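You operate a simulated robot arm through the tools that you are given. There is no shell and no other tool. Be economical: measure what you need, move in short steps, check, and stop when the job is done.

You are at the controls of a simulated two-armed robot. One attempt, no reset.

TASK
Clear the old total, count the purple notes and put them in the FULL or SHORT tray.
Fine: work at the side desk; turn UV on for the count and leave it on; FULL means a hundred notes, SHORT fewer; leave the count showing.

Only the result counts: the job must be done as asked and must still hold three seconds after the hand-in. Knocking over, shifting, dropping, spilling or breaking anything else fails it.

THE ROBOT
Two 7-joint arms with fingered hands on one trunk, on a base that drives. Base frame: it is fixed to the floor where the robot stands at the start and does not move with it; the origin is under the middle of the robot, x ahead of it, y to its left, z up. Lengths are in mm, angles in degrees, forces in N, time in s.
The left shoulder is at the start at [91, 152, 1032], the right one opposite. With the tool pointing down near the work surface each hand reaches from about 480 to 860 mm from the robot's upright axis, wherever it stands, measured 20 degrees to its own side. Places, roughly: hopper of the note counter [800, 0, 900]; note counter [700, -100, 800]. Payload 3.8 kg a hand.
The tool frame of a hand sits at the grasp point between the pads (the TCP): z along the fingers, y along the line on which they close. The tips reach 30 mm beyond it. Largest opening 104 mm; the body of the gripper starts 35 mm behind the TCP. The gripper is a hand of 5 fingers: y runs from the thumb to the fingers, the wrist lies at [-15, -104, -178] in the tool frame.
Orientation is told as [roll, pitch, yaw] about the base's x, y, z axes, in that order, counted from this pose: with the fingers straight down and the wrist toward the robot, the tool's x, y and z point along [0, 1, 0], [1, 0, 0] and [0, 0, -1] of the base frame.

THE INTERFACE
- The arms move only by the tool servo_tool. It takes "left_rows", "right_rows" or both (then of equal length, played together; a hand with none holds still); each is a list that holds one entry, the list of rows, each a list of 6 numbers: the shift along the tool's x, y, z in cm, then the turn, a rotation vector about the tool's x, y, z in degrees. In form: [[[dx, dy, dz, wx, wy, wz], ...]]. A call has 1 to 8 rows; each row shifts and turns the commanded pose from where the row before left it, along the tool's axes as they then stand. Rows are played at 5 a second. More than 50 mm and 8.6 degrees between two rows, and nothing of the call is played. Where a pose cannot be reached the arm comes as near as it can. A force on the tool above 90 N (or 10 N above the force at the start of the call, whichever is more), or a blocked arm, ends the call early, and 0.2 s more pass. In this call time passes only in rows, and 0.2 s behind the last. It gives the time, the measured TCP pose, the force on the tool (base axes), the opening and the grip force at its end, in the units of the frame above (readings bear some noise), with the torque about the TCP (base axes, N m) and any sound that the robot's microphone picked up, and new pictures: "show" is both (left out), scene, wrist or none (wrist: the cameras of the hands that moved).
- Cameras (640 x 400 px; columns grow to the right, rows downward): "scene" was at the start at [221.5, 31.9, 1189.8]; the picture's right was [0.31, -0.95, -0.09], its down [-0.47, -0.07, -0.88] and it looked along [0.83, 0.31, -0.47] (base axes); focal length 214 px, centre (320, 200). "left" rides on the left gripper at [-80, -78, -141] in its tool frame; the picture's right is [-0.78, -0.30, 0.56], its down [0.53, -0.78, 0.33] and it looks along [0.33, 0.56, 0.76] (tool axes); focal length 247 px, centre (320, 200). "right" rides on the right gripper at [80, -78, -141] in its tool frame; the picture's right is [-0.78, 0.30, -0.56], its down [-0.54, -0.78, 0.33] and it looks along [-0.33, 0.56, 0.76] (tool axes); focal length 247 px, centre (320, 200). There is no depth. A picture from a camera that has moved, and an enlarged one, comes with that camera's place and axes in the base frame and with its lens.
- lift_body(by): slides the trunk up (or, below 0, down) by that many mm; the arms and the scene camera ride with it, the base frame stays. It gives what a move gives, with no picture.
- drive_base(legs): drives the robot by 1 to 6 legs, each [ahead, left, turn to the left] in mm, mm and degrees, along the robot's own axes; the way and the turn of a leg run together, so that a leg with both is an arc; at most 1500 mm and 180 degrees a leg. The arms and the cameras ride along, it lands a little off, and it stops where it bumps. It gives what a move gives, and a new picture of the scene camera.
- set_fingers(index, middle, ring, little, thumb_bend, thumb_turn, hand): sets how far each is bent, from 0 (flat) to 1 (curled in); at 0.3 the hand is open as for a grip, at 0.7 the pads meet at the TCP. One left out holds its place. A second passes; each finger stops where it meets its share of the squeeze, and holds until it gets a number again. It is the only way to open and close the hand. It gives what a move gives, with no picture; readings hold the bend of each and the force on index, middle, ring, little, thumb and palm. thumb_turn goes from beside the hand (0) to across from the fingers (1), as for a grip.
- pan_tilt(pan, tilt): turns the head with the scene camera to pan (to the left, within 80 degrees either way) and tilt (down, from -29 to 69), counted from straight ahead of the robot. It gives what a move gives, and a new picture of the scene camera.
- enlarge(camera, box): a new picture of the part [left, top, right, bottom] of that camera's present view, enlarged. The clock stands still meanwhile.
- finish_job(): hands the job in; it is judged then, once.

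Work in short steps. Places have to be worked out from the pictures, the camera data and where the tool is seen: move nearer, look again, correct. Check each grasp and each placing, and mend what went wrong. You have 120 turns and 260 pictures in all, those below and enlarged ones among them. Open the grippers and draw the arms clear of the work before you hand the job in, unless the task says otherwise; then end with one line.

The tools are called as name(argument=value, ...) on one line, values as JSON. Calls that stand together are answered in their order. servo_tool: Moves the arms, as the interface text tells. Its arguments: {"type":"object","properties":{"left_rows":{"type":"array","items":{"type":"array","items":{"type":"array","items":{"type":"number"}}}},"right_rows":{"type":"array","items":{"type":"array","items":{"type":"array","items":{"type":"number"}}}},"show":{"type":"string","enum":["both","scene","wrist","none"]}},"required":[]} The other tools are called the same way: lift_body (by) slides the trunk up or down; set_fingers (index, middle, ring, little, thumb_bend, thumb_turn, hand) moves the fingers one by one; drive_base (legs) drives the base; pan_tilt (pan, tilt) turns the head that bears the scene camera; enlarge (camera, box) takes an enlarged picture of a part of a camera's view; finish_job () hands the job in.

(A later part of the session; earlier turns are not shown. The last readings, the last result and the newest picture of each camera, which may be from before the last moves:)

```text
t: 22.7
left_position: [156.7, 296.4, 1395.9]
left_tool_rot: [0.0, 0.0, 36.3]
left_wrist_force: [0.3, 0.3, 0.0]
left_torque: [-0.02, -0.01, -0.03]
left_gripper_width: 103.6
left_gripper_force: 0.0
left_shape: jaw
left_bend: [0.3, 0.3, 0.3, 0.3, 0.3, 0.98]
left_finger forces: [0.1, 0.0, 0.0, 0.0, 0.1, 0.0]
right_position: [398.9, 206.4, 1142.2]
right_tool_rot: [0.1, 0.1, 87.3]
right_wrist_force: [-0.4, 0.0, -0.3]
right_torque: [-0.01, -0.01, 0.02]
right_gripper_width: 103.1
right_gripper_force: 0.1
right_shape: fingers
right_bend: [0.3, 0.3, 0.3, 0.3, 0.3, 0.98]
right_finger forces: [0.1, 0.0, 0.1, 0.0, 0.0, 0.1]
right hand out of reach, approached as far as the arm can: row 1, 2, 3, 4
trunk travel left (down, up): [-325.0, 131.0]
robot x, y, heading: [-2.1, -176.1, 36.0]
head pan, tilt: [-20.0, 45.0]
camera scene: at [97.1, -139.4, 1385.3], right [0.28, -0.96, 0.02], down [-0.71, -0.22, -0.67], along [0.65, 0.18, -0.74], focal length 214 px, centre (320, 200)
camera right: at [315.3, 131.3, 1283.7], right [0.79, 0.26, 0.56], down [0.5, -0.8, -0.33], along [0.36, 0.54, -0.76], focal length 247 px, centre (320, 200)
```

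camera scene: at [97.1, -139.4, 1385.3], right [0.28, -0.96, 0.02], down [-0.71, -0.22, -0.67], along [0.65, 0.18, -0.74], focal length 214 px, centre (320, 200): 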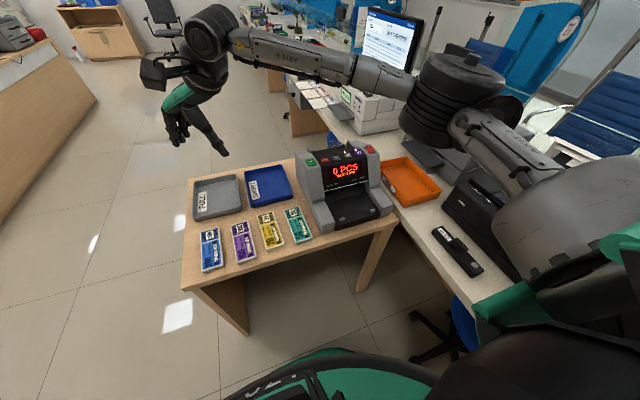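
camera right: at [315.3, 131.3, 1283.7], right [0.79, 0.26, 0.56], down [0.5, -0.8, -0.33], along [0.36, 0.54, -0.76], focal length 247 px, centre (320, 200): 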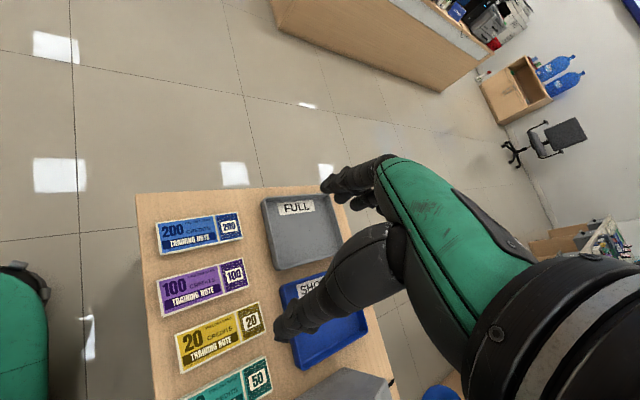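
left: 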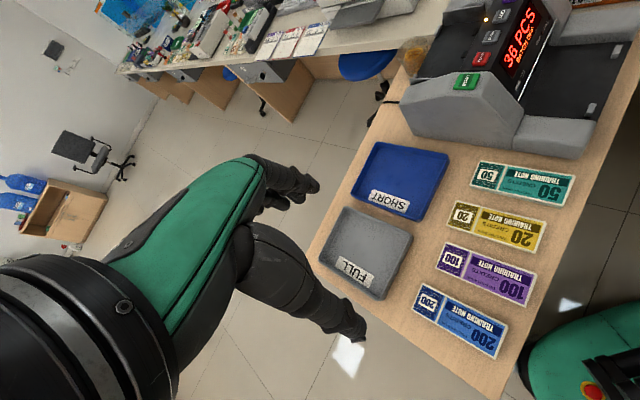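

The yaw stopped 39° short at this pose. I lower the trunk, which changes the arm posture, and try the turn again.

lift_body(by=-200)

servo_tool(right_rows=[[[0, 0, 2.5, 0, 0, -8], [0, 0, 2.5, 0, 0, -8], [0, 0, 2.5, 0, 0, -8], [0, 0, 2.5, 0, 0, -8], [0, 0, 0, 0, 0, -6.7]]], show="both")

```text
t: 24.9
left_position: [154.9, 295.1, 1196.8]
left_tool_rot: [0.1, -0.1, 36.3]
left_wrist_force: [0.3, -0.3, 0.3]
left_torque: [0.02, -0.01, 0.0]
left_gripper_width: 103.6
left_gripper_force: 0.2
left_shape: jaw
left_bend: [0.3, 0.3, 0.3, 0.3, 0.3, 0.98]
left_finger forces: [0.0, 0.1, 0.0, 0.0, 0.0, 0.0]
right_position: [399.5, 206.0, 942.5]
right_tool_rot: [0.0, -0.1, 87.0]
right_wrist_force: [0.0, 0.8, 0.0]
right_torque: [-0.01, -0.01, -0.01]
right_gripper_width: 102.4
right_gripper_force: 0.1
right_shape: fingers
right_bend: [0.3, 0.3, 0.3, 0.3, 0.3, 0.98]
right_finger forces: [0.0, 0.0, 0.0, 0.1, 0.0, 0.0]
trunk travel left (down, up): [-125.0, 331.0]
robot x, y, heading: [0.2, -178.0, 36.4]
head pan, tilt: [-20.0, 45.0]
```

```text
t: 26.1
left_position: [155.9, 296.0, 1196.4]
left_tool_rot: [0.0, 0.0, 36.2]
left_wrist_force: [-0.5, -0.3, 0.4]
left_torque: [-0.01, 0.0, -0.01]
left_gripper_width: 103.9
left_gripper_force: 0.1
left_shape: jaw
left_bend: [0.3, 0.3, 0.3, 0.3, 0.3, 0.98]
left_finger forces: [0.1, 0.0, 0.0, 0.0, 0.1, 0.0]
right_position: [401.3, 206.3, 907.4]
right_tool_rot: [0.2, 0.0, 97.9]
right_wrist_force: [0.6, 0.3, -0.9]
right_torque: [0.01, -0.01, -0.02]
right_gripper_width: 102.6
right_gripper_force: 0.0
right_shape: fingers
right_bend: [0.3, 0.3, 0.3, 0.3, 0.3, 0.98]
right_finger forces: [0.0, 0.0, 0.1, 0.0, 0.1, 0.0]
right hand out of reach, approached as far as the arm can: row 2, 3, 4, 5
trunk travel left (down, up): [-125.0, 331.0]
robot x, y, heading: [0.6, -177.5, 36.3]
head pan, tilt: [-20.0, 45.0]
camera scene: at [174.8, -82.7, 1144.1], right [0.29, -0.95, 0.1], down [-0.82, -0.3, -0.49], along [0.5, 0.06, -0.87], focal length 214 px, centre (320, 200)
camera right: at [331.8, 116.4, 1048.9], right [0.73, 0.4, 0.56], down [0.64, -0.7, -0.33], along [0.25, 0.6, -0.76], focal length 247 px, centre (320, 200)
```

scene: 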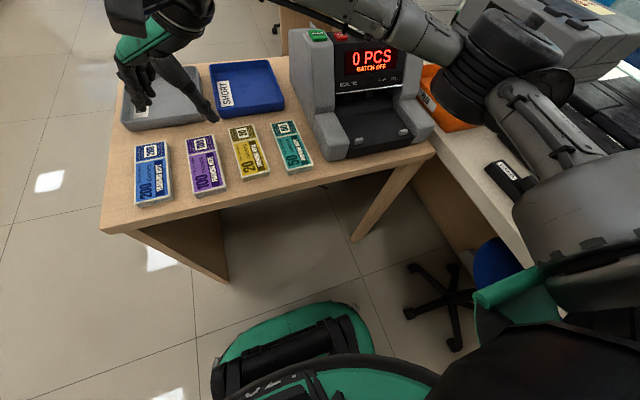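
right: 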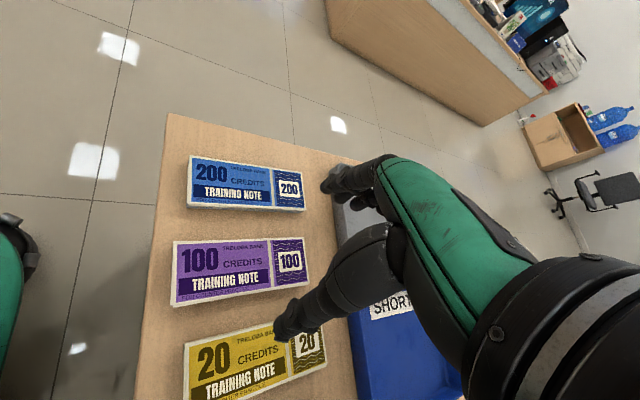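

The limit eases as the hand sits lower relative to the shoulder. I raise the trunk, lower the hand by the same amount and keep turning.

lift_body(by=200)

servo_tool(right_rows=[[[0, 0, 4, 0, 0, 0], [0, 0, 4, 0, 0, 0], [0, 0, 4, 0, 0, 0], [0, 0, 4, 0, 0, 0], [0, 0, 4, 0, 0, -7], [0, 0, 3, 0, 0, -7], [0, 0, 0, 0, 0, -7], [0, 0, 0, 0, 0, -7]]], show="wrist")

```text
t: 28.2
left_position: [156.7, 296.3, 1396.3]
left_tool_rot: [0.0, 0.0, 36.2]
left_wrist_force: [1.1, 0.0, -0.3]
left_torque: [-0.03, 0.0, 0.0]
left_gripper_width: 103.6
left_gripper_force: 0.1
left_shape: jaw
left_bend: [0.3, 0.3, 0.3, 0.3, 0.3, 0.98]
left_finger forces: [0.0, 0.0, 0.1, 0.1, 0.1, 0.1]
right_position: [364.7, 179.7, 1229.2]
right_tool_rot: [-11.1, -5.9, 98.2]
right_wrist_force: [0.3, 0.1, -0.7]
right_torque: [0.0, -0.02, -0.02]
right_gripper_width: 102.5
right_gripper_force: 0.1
right_shape: fingers
right_bend: [0.3, 0.3, 0.3, 0.3, 0.3, 0.98]
right_finger forces: [0.1, 0.0, 0.0, 0.1, 0.1, 0.1]
trunk travel left (down, up): [-325.0, 131.0]
robot x, y, heading: [3.4, -180.3, 36.4]
head pan, tilt: [-20.0, 45.0]
```

```text
t: 30.0
left_position: [156.2, 295.6, 1395.1]
left_tool_rot: [0.0, 0.0, 36.1]
left_wrist_force: [-0.1, 0.4, -0.3]
left_torque: [0.02, -0.02, 0.0]
left_gripper_width: 103.8
left_gripper_force: 0.0
left_shape: jaw
left_bend: [0.3, 0.3, 0.3, 0.3, 0.3, 0.98]
left_finger forces: [0.0, 0.1, 0.0, 0.0, 0.1, 0.0]
right_position: [392.3, 200.4, 1064.5]
right_tool_rot: [-11.4, -5.7, 99.8]
right_wrist_force: [0.1, -0.6, 0.5]
right_torque: [0.01, -0.01, -0.04]
right_gripper_width: 103.2
right_gripper_force: 0.1
right_shape: fingers
right_bend: [0.3, 0.3, 0.3, 0.3, 0.3, 0.98]
right_finger forces: [0.0, 0.0, 0.0, 0.0, 0.0, 0.0]
right hand out of reach, approached as far as the arm can: row 5, 6, 7, 8
trunk travel left (down, up): [-325.0, 131.0]
robot x, y, heading: [-2.1, -178.7, 36.3]
head pan, tilt: [-20.0, 45.0]
camera right: at [302.9, 92.8, 1179.6], right [0.6, 0.33, 0.72], down [0.71, -0.64, -0.3], along [0.36, 0.69, -0.62], focal length 247 px, centre (320, 200)
```

right: 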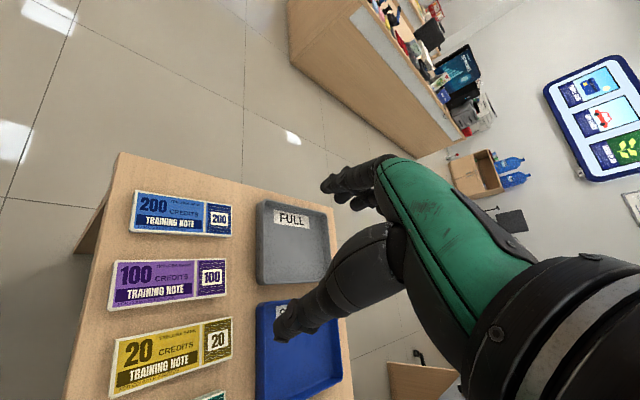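

Turning the wrist that far isn't reachable. Instead I'll drive to the desk's left end and face along it, so the pick needs no wrist twist. First I straighten the hand and turn it back.

servo_tool(right_rows=[[[0, 0, -2, 0, 5.7, 0], [0, 0, -2, 0, 5.7, 0], [0, 0, -2, 5.7, 0, 0], [0, 0, 0, 0, 0, 8.4], [0, 0, 0, 0, 0, 8.4], [0, 0, 0, 0, 0, 8.4], [0, 0, 0, 0, 0, 8.4], [0, 0, 0, 0, 0, 8.4]]], show="none")

servo_tool(right_rows=[[[-3, -2, 0, 0, 0, 8.4], [-3, -2, 0, 0, 0, 8.4], [-3, -2, 0, 0, 0, 5], [-3, -2, 0, 0, 0, 0]]], show="none")

```text
t: 31.8
left_position: [156.1, 295.6, 1395.4]
left_tool_rot: [-0.1, 0.1, 36.2]
left_wrist_force: [0.4, 0.2, 0.0]
left_torque: [-0.01, -0.01, -0.01]
left_gripper_width: 103.5
left_gripper_force: 0.0
left_shape: jaw
left_bend: [0.3, 0.3, 0.3, 0.3, 0.3, 0.98]
left_finger forces: [0.0, 0.1, 0.0, 0.0, 0.1, 0.0]
right_position: [392.9, 201.2, 1063.7]
right_tool_rot: [-4.6, -11.8, 57.6]
right_wrist_force: [0.5, 0.7, -0.5]
right_torque: [-0.01, 0.02, 0.0]
right_gripper_width: 102.9
right_gripper_force: 0.0
right_shape: fingers
right_bend: [0.3, 0.3, 0.3, 0.3, 0.3, 0.98]
right_finger forces: [0.0, 0.0, 0.1, 0.0, 0.0, 0.1]
right hand out of reach, approached as far as the arm can: row 1, 2, 3
trunk travel left (down, up): [-325.0, 131.0]
robot x, y, heading: [-2.7, -178.7, 36.1]
head pan, tilt: [-20.0, 45.0]
```

```text
t: 32.8
left_position: [156.2, 294.3, 1396.1]
left_tool_rot: [0.1, 0.0, 36.2]
left_wrist_force: [-0.1, -0.4, 0.0]
left_torque: [0.06, 0.02, -0.02]
left_gripper_width: 103.8
left_gripper_force: 0.0
left_shape: jaw
left_bend: [0.3, 0.3, 0.3, 0.3, 0.3, 0.98]
left_finger forces: [0.0, 0.1, 0.1, 0.1, 0.0, 0.1]
right_position: [425.9, 58.5, 1051.7]
right_tool_rot: [0.3, -12.7, 35.5]
right_wrist_force: [0.5, -0.4, -0.2]
right_torque: [0.01, -0.01, -0.01]
right_gripper_width: 103.1
right_gripper_force: 0.0
right_shape: fingers
right_bend: [0.3, 0.3, 0.3, 0.3, 0.3, 0.98]
right_finger forces: [0.0, 0.0, 0.1, 0.0, 0.1, 0.0]
trunk travel left (down, up): [-325.0, 131.0]
robot x, y, heading: [0.2, -172.9, 36.1]
head pan, tilt: [-20.0, 45.0]
```

I take out the remaining pitch, then drive left, ahead and turn right to face along the desk from its left end.

servo_tool(right_rows=[[[0, 0, -3, 6.4, 0, 0], [0, 0, -3, 6.3, 0, 0]]], show="none")

drive_base(legs=[[0, 622, 0], [600, 0, 0], [0, 0, -90]])

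```text
t: 33.4
left_position: [156.2, 296.1, 1395.7]
left_tool_rot: [-0.1, -0.1, 36.1]
left_wrist_force: [-0.9, 0.0, 0.4]
left_torque: [0.0, 0.01, 0.0]
left_gripper_width: 103.4
left_gripper_force: 0.0
left_shape: jaw
left_bend: [0.3, 0.3, 0.3, 0.3, 0.3, 0.98]
left_finger forces: [0.1, 0.0, 0.0, 0.0, 0.0, 0.0]
right_position: [416.8, 54.8, 1111.0]
right_tool_rot: [0.1, 0.2, 35.6]
right_wrist_force: [0.2, 0.8, 0.1]
right_torque: [-0.03, 0.01, 0.03]
right_gripper_width: 103.3
right_gripper_force: 0.0
right_shape: fingers
right_bend: [0.3, 0.3, 0.3, 0.3, 0.3, 0.98]
right_finger forces: [0.0, 0.0, 0.0, 0.0, 0.1, 0.0]
trunk travel left (down, up): [-325.0, 131.0]
robot x, y, heading: [5.9, -177.7, 36.3]
head pan, tilt: [-20.0, 45.0]
```

```text
t: 43.7
left_position: [595.5, 532.5, 1395.9]
left_tool_rot: [0.0, 0.0, -52.4]
left_wrist_force: [0.7, 0.2, 1.0]
left_torque: [0.01, 0.0, 0.03]
left_gripper_width: 103.7
left_gripper_force: 0.0
left_shape: jaw
left_bend: [0.3, 0.3, 0.3, 0.3, 0.3, 0.98]
left_finger forces: [0.0, 0.0, 0.0, 0.0, 0.1, 0.1]
right_position: [361.9, 265.9, 1111.1]
right_tool_rot: [0.2, 0.0, -53.0]
right_wrist_force: [0.5, 0.1, -0.2]
right_torque: [0.03, 0.01, -0.02]
right_gripper_width: 102.9
right_gripper_force: 0.0
right_shape: fingers
right_bend: [0.3, 0.3, 0.3, 0.3, 0.3, 0.98]
right_finger forces: [0.0, 0.1, 0.1, 0.0, 0.1, 0.1]
trunk travel left (down, up): [-325.0, 131.0]
robot x, y, heading: [121.5, 677.1, -52.4]
head pan, tilt: [-20.0, 45.0]
camera scene: at [158.9, 585.2, 1385.3], right [-0.95, -0.3, 0.02], down [-0.23, 0.7, -0.68], along [0.19, -0.65, -0.74], focal length 214 px, centre (320, 200)
```

scene: 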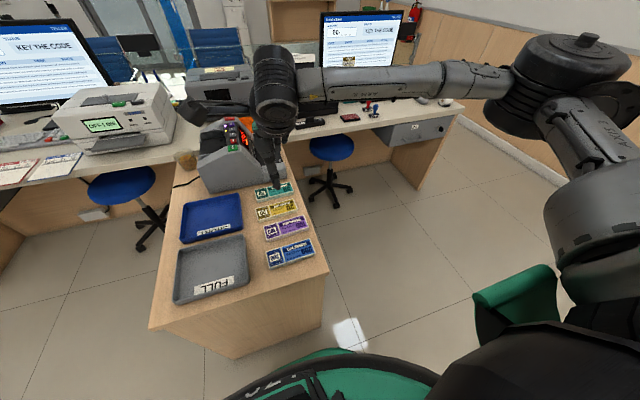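

The stance works: the right hand is near the purple bundle and aligned with it. I lower the trunk and centre over the bundle.

lift_body(by=-200)

servo_tool(right_rows=[[[-0.5, 3.6, 0, 0, 0, 0], [-0.5, 3.6, 0, 0, 0, 0]]], show="both")

enlarge(camera="scene", box=[180, 60, 420, 210])

```text
t: 45.8
left_position: [595.5, 532.7, 1196.9]
left_tool_rot: [0.0, 0.0, -52.5]
left_wrist_force: [0.3, -0.1, -0.9]
left_torque: [0.01, 0.0, 0.0]
left_gripper_width: 103.5
left_gripper_force: 0.1
left_shape: jaw
left_bend: [0.3, 0.3, 0.3, 0.3, 0.3, 0.98]
left_finger forces: [0.1, 0.0, 0.0, 0.0, 0.1, 0.0]
right_position: [362.8, 265.8, 910.8]
right_tool_rot: [0.2, -0.1, -53.0]
right_wrist_force: [-0.6, 0.4, 0.1]
right_torque: [0.01, 0.01, 0.04]
right_gripper_width: 103.1
right_gripper_force: 0.1
right_shape: fingers
right_bend: [0.3, 0.3, 0.3, 0.3, 0.3, 0.98]
right_finger forces: [0.0, 0.0, 0.0, 0.0, 0.1, 0.0]
trunk travel left (down, up): [-125.0, 331.0]
robot x, y, heading: [120.7, 678.9, -52.5]
head pan, tilt: [-20.0, 45.0]
```

```text
t: 46.4
left_position: [596.0, 531.7, 1194.8]
left_tool_rot: [0.0, -0.1, -52.4]
left_wrist_force: [-1.3, 0.1, 0.1]
left_torque: [0.03, -0.01, 0.01]
left_gripper_width: 103.7
left_gripper_force: 0.1
left_shape: jaw
left_bend: [0.3, 0.3, 0.3, 0.3, 0.3, 0.98]
left_finger forces: [0.0, 0.0, 0.0, 0.0, 0.1, 0.0]
right_position: [398.2, 200.7, 909.5]
right_tool_rot: [0.0, 0.0, -52.8]
right_wrist_force: [0.3, 0.8, -0.7]
right_torque: [0.01, -0.04, 0.02]
right_gripper_width: 102.9
right_gripper_force: 0.1
right_shape: fingers
right_bend: [0.3, 0.3, 0.3, 0.3, 0.3, 0.98]
right_finger forces: [0.0, 0.1, 0.1, 0.0, 0.1, 0.0]
trunk travel left (down, up): [-125.0, 331.0]
robot x, y, heading: [120.5, 678.6, -52.4]
head pan, tilt: [-20.0, 45.0]
camera scene: at [218.0, 508.6, 1144.0], right [-0.94, -0.31, 0.1], down [-0.32, 0.81, -0.49], along [0.08, -0.49, -0.87], focal length 214 px, centre (320, 200)
camera right: at [414.2, 309.5, 1050.9], right [-0.44, -0.71, 0.55], down [-0.89, 0.3, -0.33], along [0.07, -0.64, -0.76], focal length 247 px, centre (320, 200)
```

scene: 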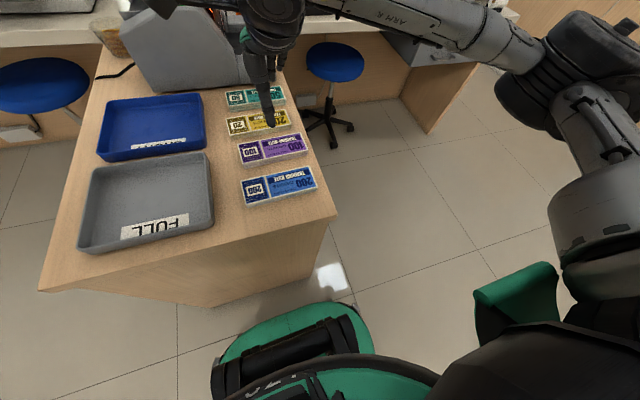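
right: 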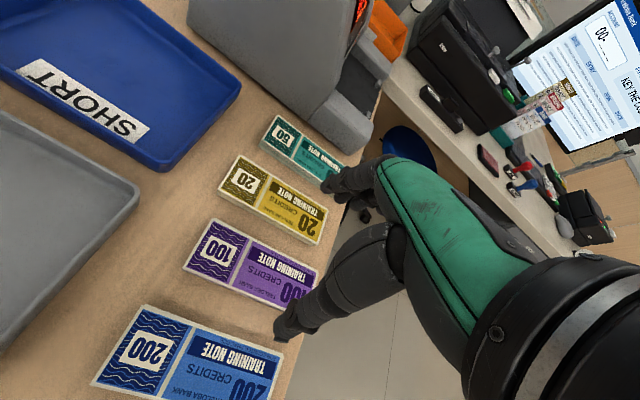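

```text
2.67 times, centred on (300, 135) of scene
camera zoom: at [218.0, 508.6, 1144.0], right [-0.94, -0.31, 0.1], down [-0.32, 0.81, -0.49], along [0.08, -0.49, -0.87], focal length 572 px, centre (373, 373)
```

zoom: 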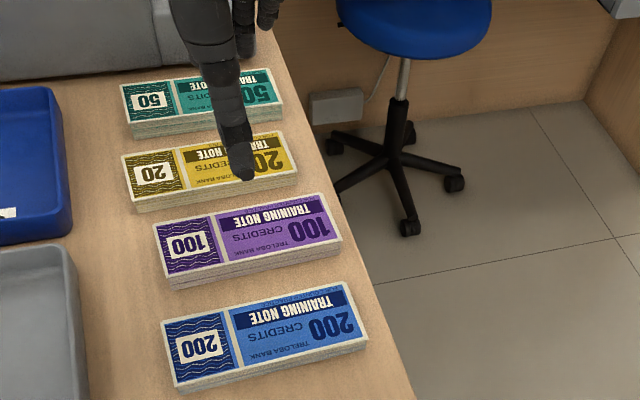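

The bundle's centre is at about (397, 203), with its top near z 767 and its long axis at about 38.5°. I trim the yaw and descend part-way with the hand open.

servo_tool(right_rows=[[[0, -0.2, 4, 0, 0, -1.3], [0, 0, 4, 0, 0, 0], [0, 0, 1.7, 0, 0, 0]]], show="both")

enlarge(camera="scene", box=[210, 70, 350, 210])

enlarge(camera="right", box=[130, 130, 450, 390])

```text
t: 47.2
left_position: [595.8, 532.1, 1195.9]
left_tool_rot: [0.0, 0.1, -52.4]
left_wrist_force: [-0.1, -0.8, 0.2]
left_torque: [0.01, 0.0, -0.03]
left_gripper_width: 103.6
left_gripper_force: 0.0
left_shape: jaw
left_bend: [0.3, 0.3, 0.3, 0.3, 0.3, 0.98]
left_finger forces: [0.0, 0.1, 0.0, 0.0, 0.0, 0.1]
right_position: [394.8, 203.5, 811.4]
right_tool_rot: [0.1, -0.1, -51.6]
right_wrist_force: [-0.1, 0.1, 0.2]
right_torque: [0.03, 0.01, 0.0]
right_gripper_width: 102.9
right_gripper_force: 0.0
right_shape: fingers
right_bend: [0.3, 0.3, 0.3, 0.3, 0.3, 0.98]
right_finger forces: [0.0, 0.1, 0.1, 0.0, 0.0, 0.0]
trunk travel left (down, up): [-125.0, 331.0]
robot x, y, heading: [115.9, 674.5, -52.4]
head pan, tilt: [-20.0, 45.0]
camera scene: at [217.6, 508.8, 1144.1], right [-0.94, -0.31, 0.1], down [-0.32, 0.81, -0.49], along [0.08, -0.49, -0.87], focal length 214 px, centre (320, 200)
camera right: at [408.9, 312.3, 953.6], right [-0.43, -0.71, 0.55], down [-0.9, 0.28, -0.33], along [0.08, -0.64, -0.76], focal length 247 px, centre (320, 200)
```

scene: 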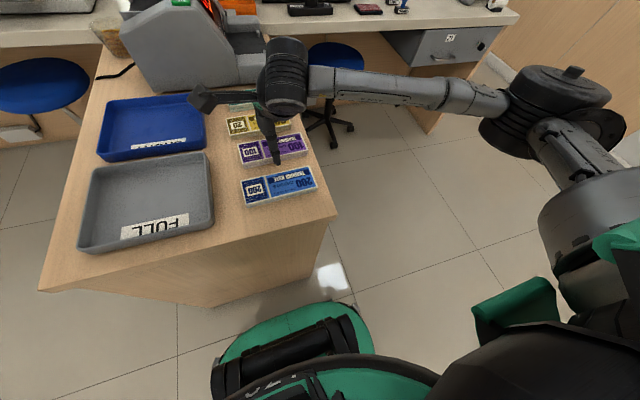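
right: 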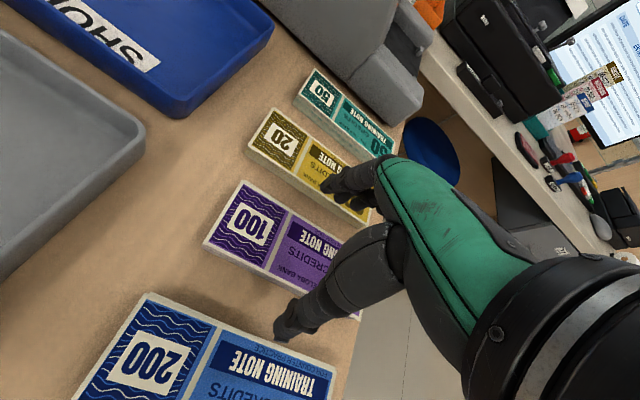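

```text
2.86 times, centred on (280, 140) of scene
camera zoom: at [217.6, 508.8, 1144.1], right [-0.94, -0.31, 0.1], down [-0.32, 0.81, -0.49], along [0.08, -0.49, -0.87], focal length 613 px, centre (434, 371)
```

zoom: 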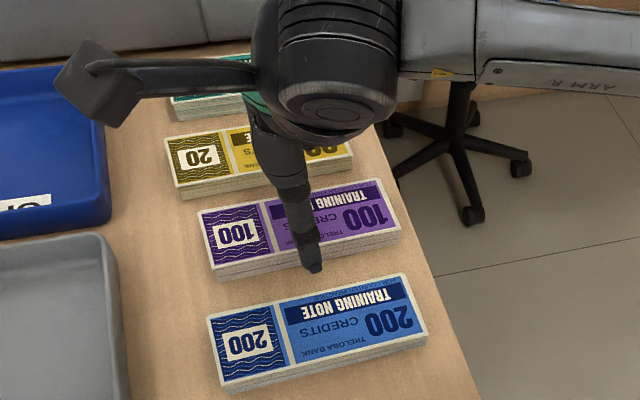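

```text
1.54 times, centred on (290, 260) of right
camera zoom: at [408.9, 312.3, 953.6], right [-0.43, -0.71, 0.55], down [-0.9, 0.28, -0.33], along [0.08, -0.64, -0.76], focal length 380 px, centre (366, 108)
```

zoom: 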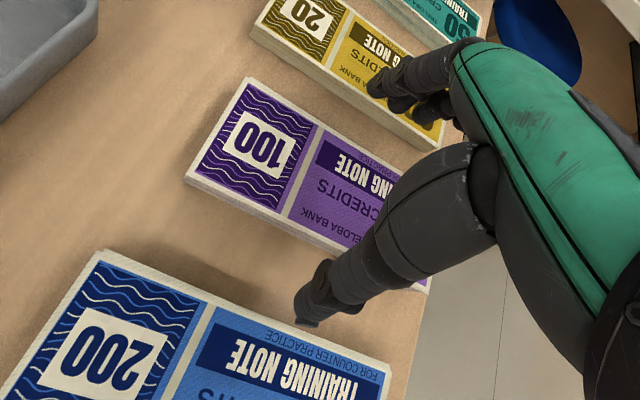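

With both sides clearing, I narrow the opening to about 78 mm to stay clear of the neighbours and lower 20 mm.

set_fingers(hand="right", index=0.4, middle=0.4, ring=0.4, little=0.4, thumb_bend=0.4)

servo_tool(right_rows=[[[0, 0.1, 1, 0, 0, 0], [0, 0, 1, 0, 0, 0]]], show="none")

enlarge(camera="scene", box=[220, 90, 340, 200])

enlarge(camera="right", box=[180, 100, 480, 360])

```text
t: 48.2
left_position: [595.7, 532.4, 1195.4]
left_tool_rot: [0.0, 0.0, -52.5]
left_wrist_force: [0.5, 0.3, 0.2]
left_torque: [0.0, 0.01, 0.03]
left_gripper_width: 103.9
left_gripper_force: 0.1
left_shape: jaw
left_bend: [0.3, 0.3, 0.3, 0.3, 0.3, 0.98]
left_finger forces: [0.0, 0.0, 0.1, 0.1, 0.0, 0.0]
right_position: [394.8, 203.1, 812.7]
right_tool_rot: [0.2, 0.0, -51.7]
right_wrist_force: [-0.1, -0.6, -0.6]
right_torque: [-0.03, 0.0, 0.01]
right_gripper_width: 78.4
right_gripper_force: 0.0
right_shape: fingers
right_bend: [0.4, 0.4, 0.4, 0.4, 0.4, 0.99]
right_finger forces: [0.0, 0.1, 0.1, 0.1, 0.0, 0.0]
trunk travel left (down, up): [-125.0, 331.0]
robot x, y, heading: [121.0, 676.5, -52.4]
head pan, tilt: [-20.0, 45.0]
```

```text
t: 48.8
left_position: [595.1, 532.5, 1195.3]
left_tool_rot: [0.1, 0.0, -52.4]
left_wrist_force: [-0.5, 0.3, -0.1]
left_torque: [-0.01, 0.05, 0.02]
left_gripper_width: 103.7
left_gripper_force: 0.1
left_shape: jaw
left_bend: [0.3, 0.3, 0.3, 0.3, 0.3, 0.98]
left_finger forces: [0.0, 0.1, 0.1, 0.0, 0.0, 0.0]
right_position: [396.2, 201.7, 792.8]
right_tool_rot: [0.1, 0.1, -51.7]
right_wrist_force: [0.0, 0.1, 0.2]
right_torque: [0.0, 0.0, 0.0]
right_gripper_width: 78.4
right_gripper_force: 0.2
right_shape: fingers
right_bend: [0.4, 0.4, 0.4, 0.4, 0.4, 0.99]
right_finger forces: [0.1, 0.0, 0.1, 0.1, 0.1, 0.0]
trunk travel left (down, up): [-125.0, 331.0]
robot x, y, heading: [119.1, 677.7, -52.4]
head pan, tilt: [-20.0, 45.0]
```

```text
3.64 times, centred on (280, 145) of scene
camera zoom: at [217.6, 508.7, 1144.1], right [-0.94, -0.31, 0.1], down [-0.32, 0.81, -0.49], along [0.08, -0.49, -0.87], focal length 780 px, centre (466, 400)
```

zoom: 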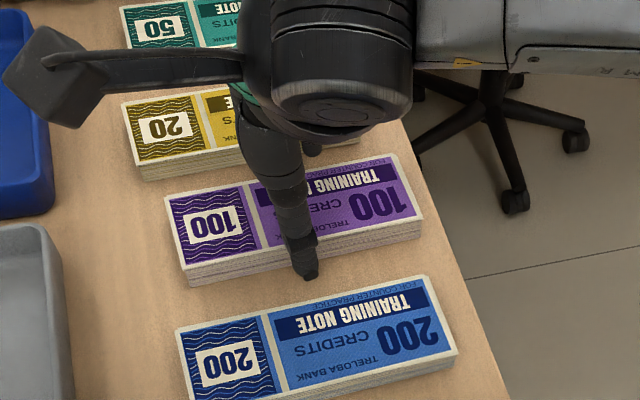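

```text
1.54 times, centred on (330, 230) of right
camera zoom: at [410.8, 311.1, 934.7], right [-0.43, -0.71, 0.55], down [-0.9, 0.28, -0.33], along [0.08, -0.64, -0.76], focal length 380 px, centre (305, 154)
```

zoom: 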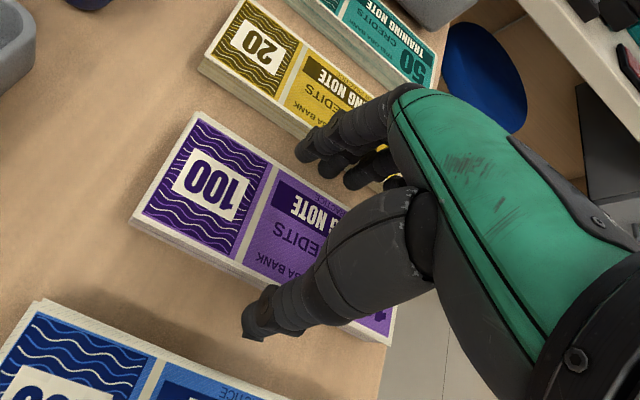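

Thumb and fingers straddle the purple bundle with clear gaps on both sides. I go 8 mm lower, checking force for the desk, and then close.

servo_tool(right_rows=[[[0, 0, 0.4, 0, 0, 0], [0, 0, 0.4, 0, 0, 0]]], show="none")

set_fingers(hand="right", index=0.52, middle=0.52, ring=0.52, little=0.52, thumb_bend=0.52)

enlarge(camera="right", box=[180, 100, 480, 360])

enlarge(camera="scene", box=[220, 90, 340, 200])

```text
t: 49.4
left_position: [595.3, 531.6, 1195.6]
left_tool_rot: [0.1, 0.1, -52.3]
left_wrist_force: [0.6, 0.3, 0.0]
left_torque: [0.02, 0.03, 0.02]
left_gripper_width: 103.9
left_gripper_force: 0.0
left_shape: jaw
left_bend: [0.3, 0.3, 0.3, 0.3, 0.3, 0.98]
left_finger forces: [0.0, 0.0, 0.0, 0.0, 0.0, 0.1]
right_position: [396.5, 202.8, 786.1]
right_tool_rot: [0.0, 0.0, -51.7]
right_wrist_force: [0.7, 0.6, 0.0]
right_torque: [0.04, 0.01, 0.01]
right_gripper_width: 78.1
right_gripper_force: 0.1
right_shape: fingers
right_bend: [0.4, 0.4, 0.4, 0.4, 0.4, 0.99]
right_finger forces: [0.0, 0.1, 0.0, 0.0, 0.0, 0.0]
trunk travel left (down, up): [-125.0, 331.0]
robot x, y, heading: [121.1, 675.5, -52.4]
head pan, tilt: [-20.0, 45.0]
```

```text
t: 50.4
left_position: [593.8, 531.4, 1195.8]
left_tool_rot: [0.0, 0.0, -52.4]
left_wrist_force: [0.1, -0.4, 0.5]
left_torque: [-0.06, 0.01, -0.02]
left_gripper_width: 103.7
left_gripper_force: 0.1
left_shape: jaw
left_bend: [0.3, 0.3, 0.3, 0.3, 0.3, 0.98]
left_finger forces: [0.1, 0.1, 0.0, 0.0, 0.1, 0.0]
right_position: [395.6, 203.4, 786.1]
right_tool_rot: [0.0, 0.0, -51.7]
right_wrist_force: [0.6, -0.5, 0.4]
right_torque: [-0.06, -0.05, 0.01]
right_gripper_width: 57.1
right_gripper_force: 4.9
right_shape: fingers
right_bend: [0.49, 0.5, 0.5, 0.52, 0.47, 1.0]
right_finger forces: [2.0, 1.9, 1.4, 0.1, 4.9, 0.0]
trunk travel left (down, up): [-125.0, 331.0]
robot x, y, heading: [118.3, 677.5, -52.4]
head pan, tilt: [-20.0, 45.0]
```

```text
1.54 times, centred on (330, 230) of right
camera zoom: at [410.9, 311.8, 927.1], right [-0.43, -0.71, 0.55], down [-0.9, 0.28, -0.33], along [0.08, -0.64, -0.76], focal length 380 px, centre (305, 154)
```

zoom: 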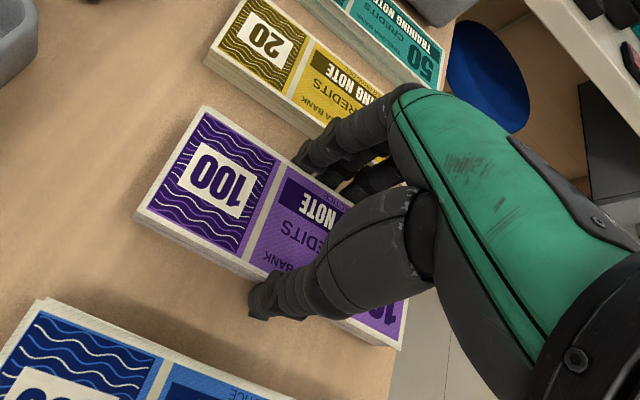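

```text
3.64 times, centred on (280, 145) of scene
camera zoom: at [217.6, 508.8, 1144.1], right [-0.94, -0.31, 0.1], down [-0.32, 0.81, -0.49], along [0.08, -0.49, -0.87], focal length 780 px, centre (466, 400)
```

zoom: 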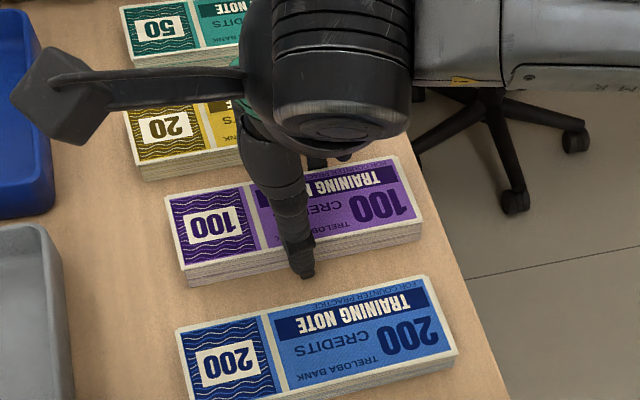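

All contacts are made: the width is 57 mm and the thumb reads 4.9 N. I squeeze a bit more, then lift slightly.

set_fingers(hand="right", index=0.58, middle=0.58, ring=0.58, thumb_bend=0.58)

servo_tool(right_rows=[[[0, 0, -1, 0, 0, 0], [0, 0, -2, 0, 0, 0], [0, 0, -3, 0, 0, 0]]], show="both")

enlarge(camera="scene", box=[220, 60, 340, 200])

```text
t: 51.4
left_position: [595.4, 532.5, 1195.2]
left_tool_rot: [0.0, -0.1, -52.5]
left_wrist_force: [-1.3, 0.3, 1.2]
left_torque: [0.0, 0.0, -0.01]
left_gripper_width: 103.5
left_gripper_force: 0.1
left_shape: jaw
left_bend: [0.3, 0.3, 0.3, 0.3, 0.3, 0.98]
left_finger forces: [0.1, 0.0, 0.0, 0.0, 0.0, 0.0]
right_position: [397.1, 202.7, 785.9]
right_tool_rot: [0.1, 0.0, -51.8]
right_wrist_force: [-0.2, -1.0, 0.5]
right_torque: [-0.03, -0.04, 0.04]
right_gripper_width: 56.3
right_gripper_force: 11.2
right_shape: fingers
right_bend: [0.52, 0.53, 0.53, 0.52, 0.47, 0.99]
right_finger forces: [4.1, 3.7, 3.2, 0.0, 10.8, 0.0]
trunk travel left (down, up): [-125.0, 331.0]
robot x, y, heading: [121.5, 675.7, -52.3]
head pan, tilt: [-20.0, 45.0]
```

```text
t: 52.2
left_position: [595.8, 533.3, 1196.6]
left_tool_rot: [-0.1, -0.1, -52.5]
left_wrist_force: [-0.3, 0.3, -0.1]
left_torque: [0.0, 0.01, -0.02]
left_gripper_width: 103.7
left_gripper_force: 0.1
left_shape: jaw
left_bend: [0.3, 0.3, 0.3, 0.3, 0.3, 0.98]
left_finger forces: [0.0, 0.0, 0.0, 0.0, 0.1, 0.0]
right_position: [397.7, 201.3, 845.2]
right_tool_rot: [0.0, 0.1, -51.7]
right_wrist_force: [0.1, -0.4, -1.5]
right_torque: [-0.01, -0.06, 0.01]
right_gripper_width: 56.6
right_gripper_force: 10.8
right_shape: fingers
right_bend: [0.52, 0.53, 0.53, 0.52, 0.47, 0.99]
right_finger forces: [4.0, 3.6, 3.0, 0.0, 10.7, 0.1]
trunk travel left (down, up): [-125.0, 331.0]
robot x, y, heading: [120.6, 674.5, -52.4]
head pan, tilt: [-20.0, 45.0]
camera scene: at [217.6, 509.1, 1144.2], right [-0.94, -0.31, 0.1], down [-0.32, 0.81, -0.49], along [0.08, -0.49, -0.87], focal length 214 px, centre (320, 200)
camera right: at [411.1, 311.8, 986.6], right [-0.43, -0.71, 0.56], down [-0.9, 0.28, -0.33], along [0.08, -0.64, -0.76], focal length 247 px, centre (320, 200)
```

scene: 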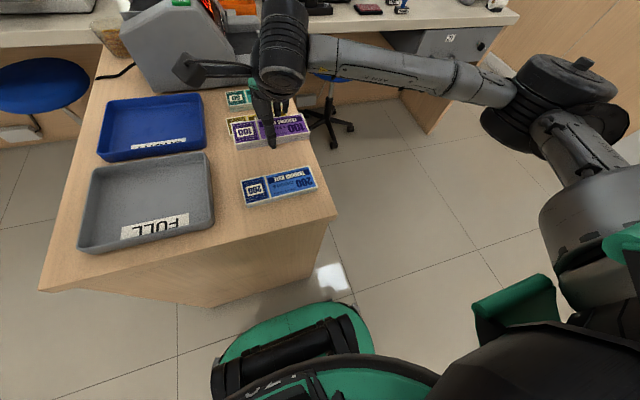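
right: 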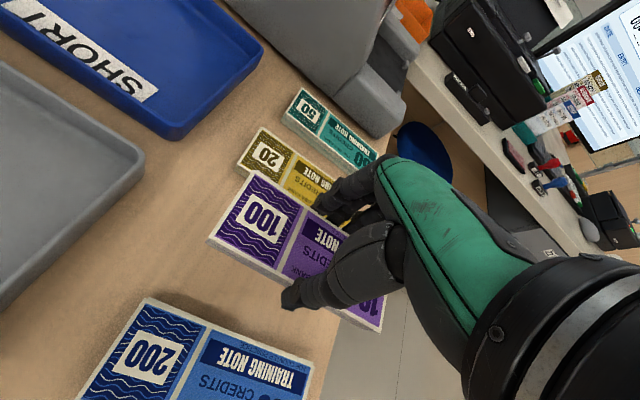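

```text
2.86 times, centred on (280, 130) of scene
camera zoom: at [217.6, 509.1, 1144.2], right [-0.94, -0.31, 0.1], down [-0.32, 0.81, -0.49], along [0.08, -0.49, -0.87], focal length 613 px, centre (434, 400)
```

zoom: 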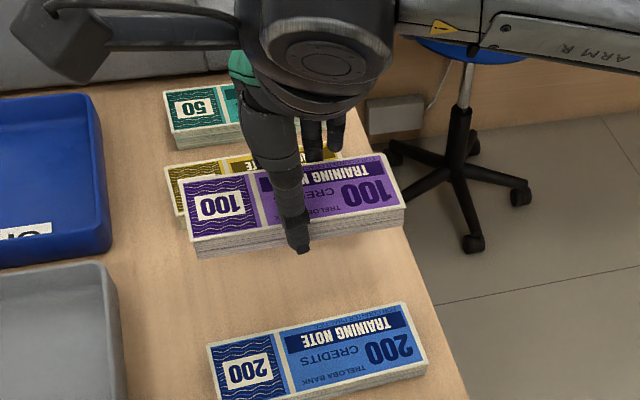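

The bundle is held level and securely. I raise the trunk for clearance and drive back to the machine-facing stance.

lift_body(by=250)

drive_base(legs=[[0, 0, 88.6], [-597, 0, 0], [0, -664, 0]])

pan_tilt(pan=-20, tilt=40)

```text
t: 54.8
left_position: [594.8, 531.9, 1445.3]
left_tool_rot: [0.0, -0.1, -52.4]
left_wrist_force: [-0.4, -0.1, 0.5]
left_torque: [-0.03, -0.01, 0.0]
left_gripper_width: 103.9
left_gripper_force: 0.1
left_shape: jaw
left_bend: [0.3, 0.3, 0.3, 0.3, 0.3, 0.98]
left_finger forces: [0.0, 0.0, 0.0, 0.0, 0.0, 0.1]
right_position: [397.1, 203.4, 1094.0]
right_tool_rot: [0.1, 0.1, -51.6]
right_wrist_force: [-0.8, -0.8, -0.7]
right_torque: [-0.03, -0.03, 0.02]
right_gripper_width: 56.0
right_gripper_force: 10.7
right_shape: fingers
right_bend: [0.52, 0.53, 0.53, 0.52, 0.47, 0.99]
right_finger forces: [4.0, 3.6, 3.2, 0.2, 10.7, 0.1]
trunk travel left (down, up): [-375.0, 81.0]
robot x, y, heading: [121.7, 679.2, -52.3]
head pan, tilt: [-20.0, 45.0]
```

```text
t: 65.3
left_position: [186.5, 246.5, 1445.6]
left_tool_rot: [-0.1, 0.1, 35.7]
left_wrist_force: [0.5, 0.8, -0.4]
left_torque: [-0.01, 0.0, 0.04]
left_gripper_width: 103.3
left_gripper_force: 0.1
left_shape: jaw
left_bend: [0.3, 0.3, 0.3, 0.3, 0.3, 0.98]
left_finger forces: [0.0, 0.0, 0.0, 0.0, 0.0, 0.0]
right_position: [508.4, 37.8, 1094.6]
right_tool_rot: [0.1, 0.0, 36.4]
right_wrist_force: [-0.3, 0.2, -1.6]
right_torque: [-0.01, 0.02, 0.02]
right_gripper_width: 55.7
right_gripper_force: 10.7
right_shape: fingers
right_bend: [0.52, 0.53, 0.53, 0.52, 0.47, 0.99]
right_finger forces: [3.6, 3.5, 2.9, 0.1, 10.2, 0.1]
trunk travel left (down, up): [-375.0, 81.0]
robot x, y, heading: [20.6, -223.8, 35.7]
head pan, tilt: [-20.0, 45.0]
camera scene: at [113.5, -194.7, 1439.3], right [0.27, -0.96, 0.01], down [-0.69, -0.2, -0.69], along [0.67, 0.18, -0.72], focal length 214 px, centre (320, 200)
```

scene: 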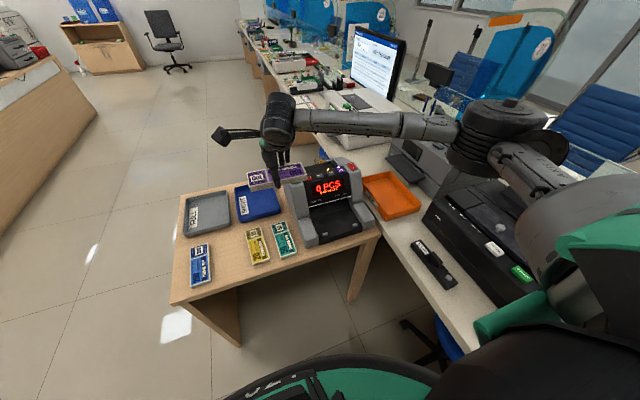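

```text
t: 66.0
left_position: [185.9, 246.6, 1445.5]
left_tool_rot: [0.0, 0.0, 35.7]
left_wrist_force: [-0.1, 0.0, -0.4]
left_torque: [0.01, -0.01, -0.01]
left_gripper_width: 103.9
left_gripper_force: 0.0
left_shape: jaw
left_bend: [0.3, 0.3, 0.3, 0.3, 0.3, 0.98]
left_finger forces: [0.0, 0.0, 0.0, 0.0, 0.1, 0.0]
right_position: [509.3, 38.6, 1095.5]
right_tool_rot: [0.1, 0.0, 36.5]
right_wrist_force: [0.3, 0.6, -2.0]
right_torque: [0.02, 0.01, 0.0]
right_gripper_width: 55.8
right_gripper_force: 9.9
right_shape: fingers
right_bend: [0.52, 0.53, 0.53, 0.52, 0.47, 0.99]
right_finger forces: [3.6, 3.5, 2.9, 0.0, 10.2, 0.0]
trunk travel left (down, up): [-375.0, 81.0]
robot x, y, heading: [25.5, -226.2, 35.9]
head pan, tilt: [-20.0, 40.0]
camera scene: at [117.7, -194.4, 1446.4], right [0.27, -0.96, 0.01], down [-0.63, -0.18, -0.75], along [0.73, 0.2, -0.66], focal length 214 px, centre (320, 200)
```

scene: 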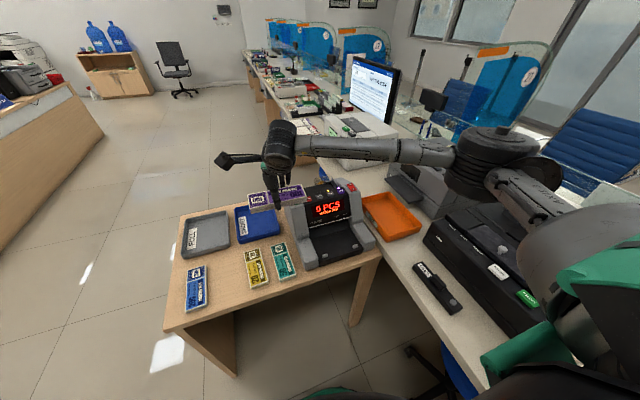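

The bundle is steady. I carry it over the hopper, staying about 80 mm above the machine, and look.

servo_tool(right_rows=[[[-3.1, 3.1, 0, 0, 0, 0], [-3.1, 3.1, 0, 0, 0, 0], [-3.1, 3.1, 0, 0, 0, 0], [-3.1, 3.1, 0, 0, 0, 0], [-3.1, 3.1, 1, 0, 0, 0], [-3.2, 3.1, 2, 0, 0, 0]]], show="wrist")

enlarge(camera="scene", box=[260, 130, 400, 240])

enlarge(camera="right", box=[140, 140, 400, 320])

```text
t: 67.4
left_position: [187.4, 248.2, 1445.5]
left_tool_rot: [0.0, 0.1, 35.7]
left_wrist_force: [0.3, 0.9, -0.7]
left_torque: [-0.01, 0.0, 0.0]
left_gripper_width: 103.4
left_gripper_force: 0.0
left_shape: jaw
left_bend: [0.3, 0.3, 0.3, 0.3, 0.3, 0.98]
left_finger forces: [0.1, 0.0, 0.0, 0.1, 0.0, 0.1]
right_position: [768.8, -0.4, 1065.4]
right_tool_rot: [0.1, 0.0, 36.6]
right_wrist_force: [0.4, -0.6, -0.9]
right_torque: [0.03, 0.04, 0.0]
right_gripper_width: 55.7
right_gripper_force: 10.1
right_shape: fingers
right_bend: [0.52, 0.53, 0.53, 0.52, 0.48, 0.99]
right_finger forces: [3.7, 3.4, 2.8, 0.1, 10.0, 0.0]
trunk travel left (down, up): [-375.0, 81.0]
robot x, y, heading: [27.1, -224.6, 35.9]
head pan, tilt: [-20.0, 40.0]
camera right: at [660.2, 16.4, 1206.4], right [0.7, -0.45, 0.55], down [-0.31, -0.89, -0.33], along [0.64, 0.06, -0.76], focal length 247 px, centre (320, 200)
```

right: 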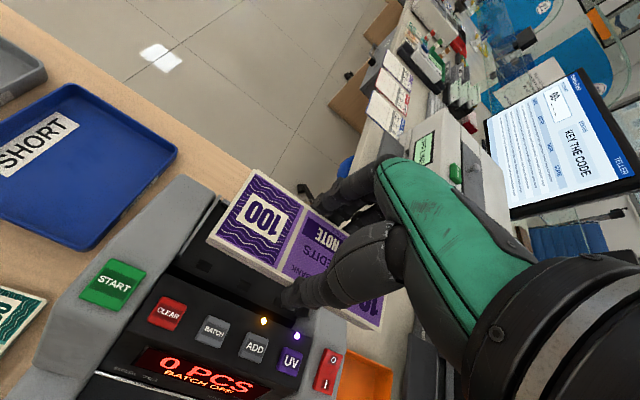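

```text
3.64 times, centred on (330, 185) of scene
camera zoom: at [118.7, -192.6, 1446.3], right [0.27, -0.96, 0.01], down [-0.63, -0.18, -0.75], along [0.73, 0.2, -0.66], focal length 780 px, centre (284, 254)
```

zoom: 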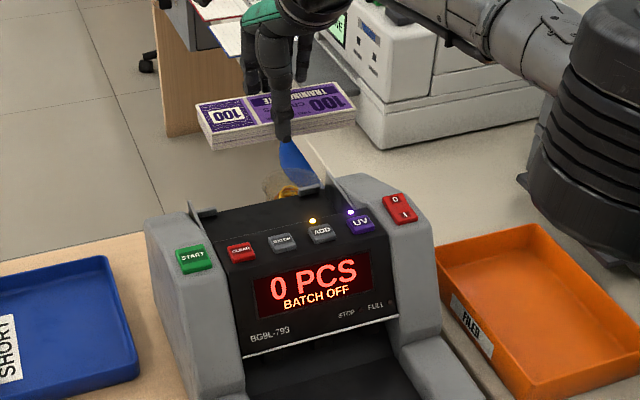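

```text
2.22 times, centred on (270, 230) of right
camera zoom: at [660.2, 16.4, 1206.4], right [0.7, -0.45, 0.55], down [-0.31, -0.89, -0.33], along [0.64, 0.06, -0.76], focal length 549 px, centre (431, 133)
```

zoom: 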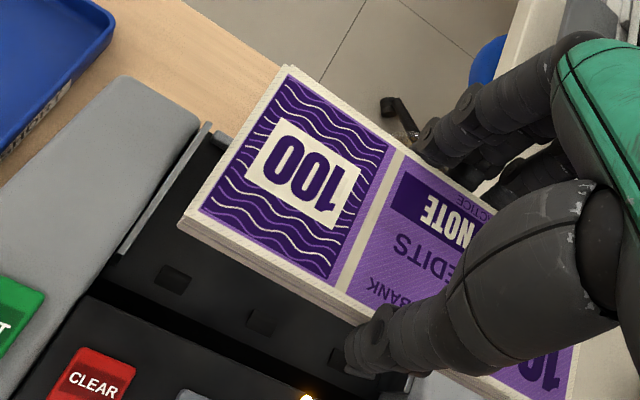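

Triangulating from two wrist views puts the hopper bed at z ≈ 894, with guides at r ≈ 379 and 535 and the front wall at f ≈ 575. The bundle sits about 5 mm right of the TCP. I correct for that and descend to just above the guides.

servo_tool(right_rows=[[[0.2, 0.6, 2.5, 0, 0, 0], [0, 0, 2.5, 0, 0, 0], [0, 0, 2.5, 0, 0, 0]]], show="wrist")

enlarge(camera="right", box=[140, 140, 400, 320])

enlarge(camera="scene", box=[290, 150, 390, 220])

```text
t: 68.2
left_position: [186.5, 245.6, 1445.6]
left_tool_rot: [-0.1, -0.1, 35.6]
left_wrist_force: [-0.5, 0.2, -0.5]
left_torque: [-0.01, -0.02, 0.01]
left_gripper_width: 103.7
left_gripper_force: 0.1
left_shape: jaw
left_bend: [0.3, 0.3, 0.3, 0.3, 0.3, 0.98]
left_finger forces: [0.0, 0.0, 0.1, 0.1, 0.0, 0.0]
right_position: [760.4, -4.3, 991.6]
right_tool_rot: [0.1, -0.1, 36.4]
right_wrist_force: [0.8, -0.7, -0.4]
right_torque: [0.0, -0.01, 0.01]
right_gripper_width: 55.6
right_gripper_force: 10.2
right_shape: fingers
right_bend: [0.52, 0.53, 0.53, 0.52, 0.48, 0.99]
right_finger forces: [3.7, 3.4, 2.9, 0.0, 10.0, 0.0]
right hand out of reach, approached as far as the arm can: row 1, 2, 3
trunk travel left (down, up): [-375.0, 81.0]
robot x, y, heading: [25.4, -225.7, 35.4]
head pan, tilt: [-20.0, 40.0]
camera right: at [650.9, 12.9, 1134.0], right [0.7, -0.45, 0.56], down [-0.31, -0.89, -0.33], along [0.65, 0.06, -0.76], focal length 247 px, centre (320, 200)
```

right: 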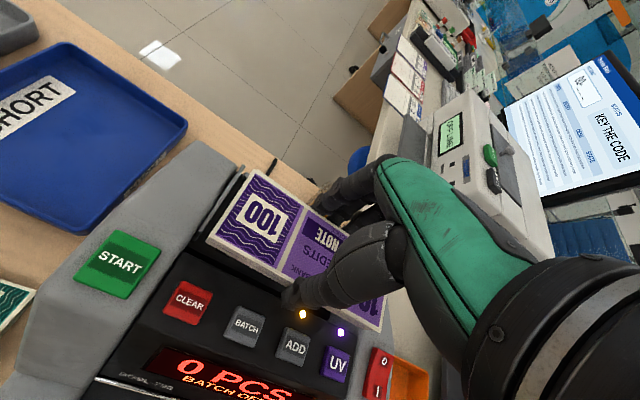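

```text
2.22 times, centred on (270, 230) of right
camera zoom: at [650.9, 12.9, 1134.0], right [0.7, -0.45, 0.56], down [-0.31, -0.89, -0.33], along [0.65, 0.06, -0.76], focal length 549 px, centre (431, 133)
```

zoom: 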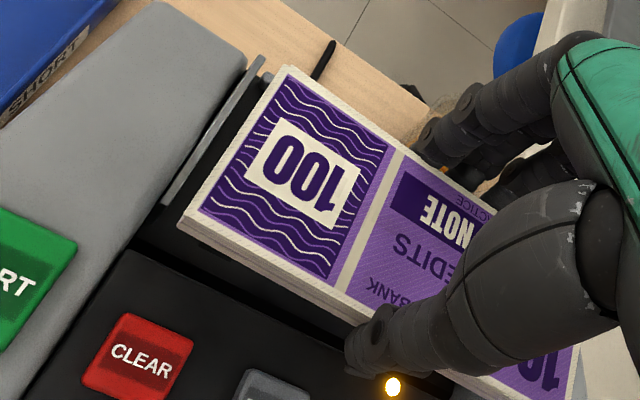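

```text
5.71 times, centred on (340, 185) of scene
camera zoom: at [118.2, -194.5, 1446.4], right [0.27, -0.96, 0.01], down [-0.63, -0.18, -0.75], along [0.73, 0.2, -0.66], focal length 1226 px, centre (206, 286)
```

zoom: 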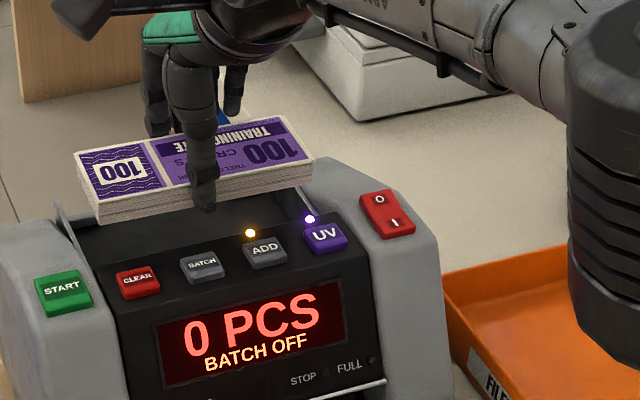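

The arm is at its reach limit here. I lift a little, drive 80 mm ahead and draw the hand back by the same amount.

servo_tool(right_rows=[[[0, -1, -3, 0, 0, 0], [0, -2, -1, 0, 0, 0]]], show="none")

drive_base(legs=[[80, 0, 0]])

```text
t: 68.8
left_position: [186.4, 243.2, 1445.8]
left_tool_rot: [0.0, 0.0, 35.7]
left_wrist_force: [-0.2, 0.3, -0.1]
left_torque: [0.02, 0.0, 0.02]
left_gripper_width: 103.8
left_gripper_force: 0.1
left_shape: jaw
left_bend: [0.3, 0.3, 0.3, 0.3, 0.3, 0.98]
left_finger forces: [0.1, 0.0, 0.0, 0.0, 0.1, 0.1]
right_position: [734.6, -25.0, 1032.6]
right_tool_rot: [0.2, -0.1, 36.5]
right_wrist_force: [0.4, -0.3, -0.3]
right_torque: [0.03, 0.02, 0.01]
right_gripper_width: 55.9
right_gripper_force: 9.9
right_shape: fingers
right_bend: [0.52, 0.53, 0.53, 0.52, 0.48, 0.99]
right_finger forces: [3.7, 3.5, 2.8, 0.0, 9.9, 0.1]
trunk travel left (down, up): [-375.0, 81.0]
robot x, y, heading: [26.2, -227.0, 35.5]
head pan, tilt: [-20.0, 40.0]
```

```text
t: 69.8
left_position: [245.1, 288.8, 1448.1]
left_tool_rot: [0.0, -0.3, 35.7]
left_wrist_force: [-0.6, -1.1, 0.2]
left_torque: [0.04, -0.07, 0.03]
left_gripper_width: 103.8
left_gripper_force: 0.0
left_shape: jaw
left_bend: [0.3, 0.3, 0.3, 0.3, 0.3, 0.98]
left_finger forces: [0.0, 0.1, 0.0, 0.0, 0.1, 0.1]
right_position: [796.1, 21.0, 1035.5]
right_tool_rot: [0.1, -0.4, 36.4]
right_wrist_force: [0.8, 0.1, 0.2]
right_torque: [0.01, 0.0, 0.01]
right_gripper_width: 55.8
right_gripper_force: 9.8
right_shape: fingers
right_bend: [0.52, 0.53, 0.53, 0.52, 0.48, 0.99]
right_finger forces: [3.7, 3.4, 2.8, 0.0, 9.9, 0.0]
trunk travel left (down, up): [-375.0, 81.0]
robot x, y, heading: [90.6, -181.0, 35.8]
head pan, tilt: [-20.0, 40.0]
camera scene: at [176.5, -152.5, 1447.2], right [0.27, -0.96, 0.0], down [-0.63, -0.18, -0.76], along [0.73, 0.2, -0.65], focal length 214 px, centre (320, 200)
```

scene: 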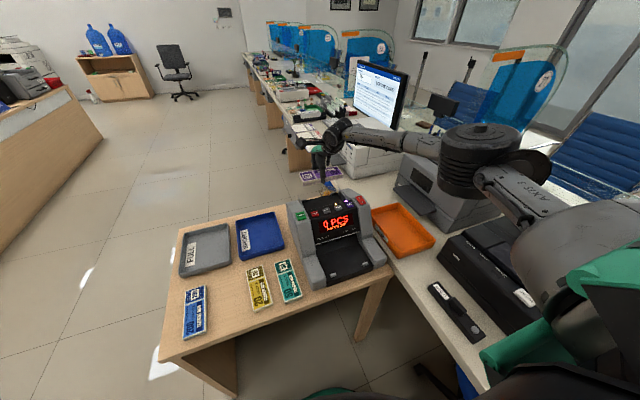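

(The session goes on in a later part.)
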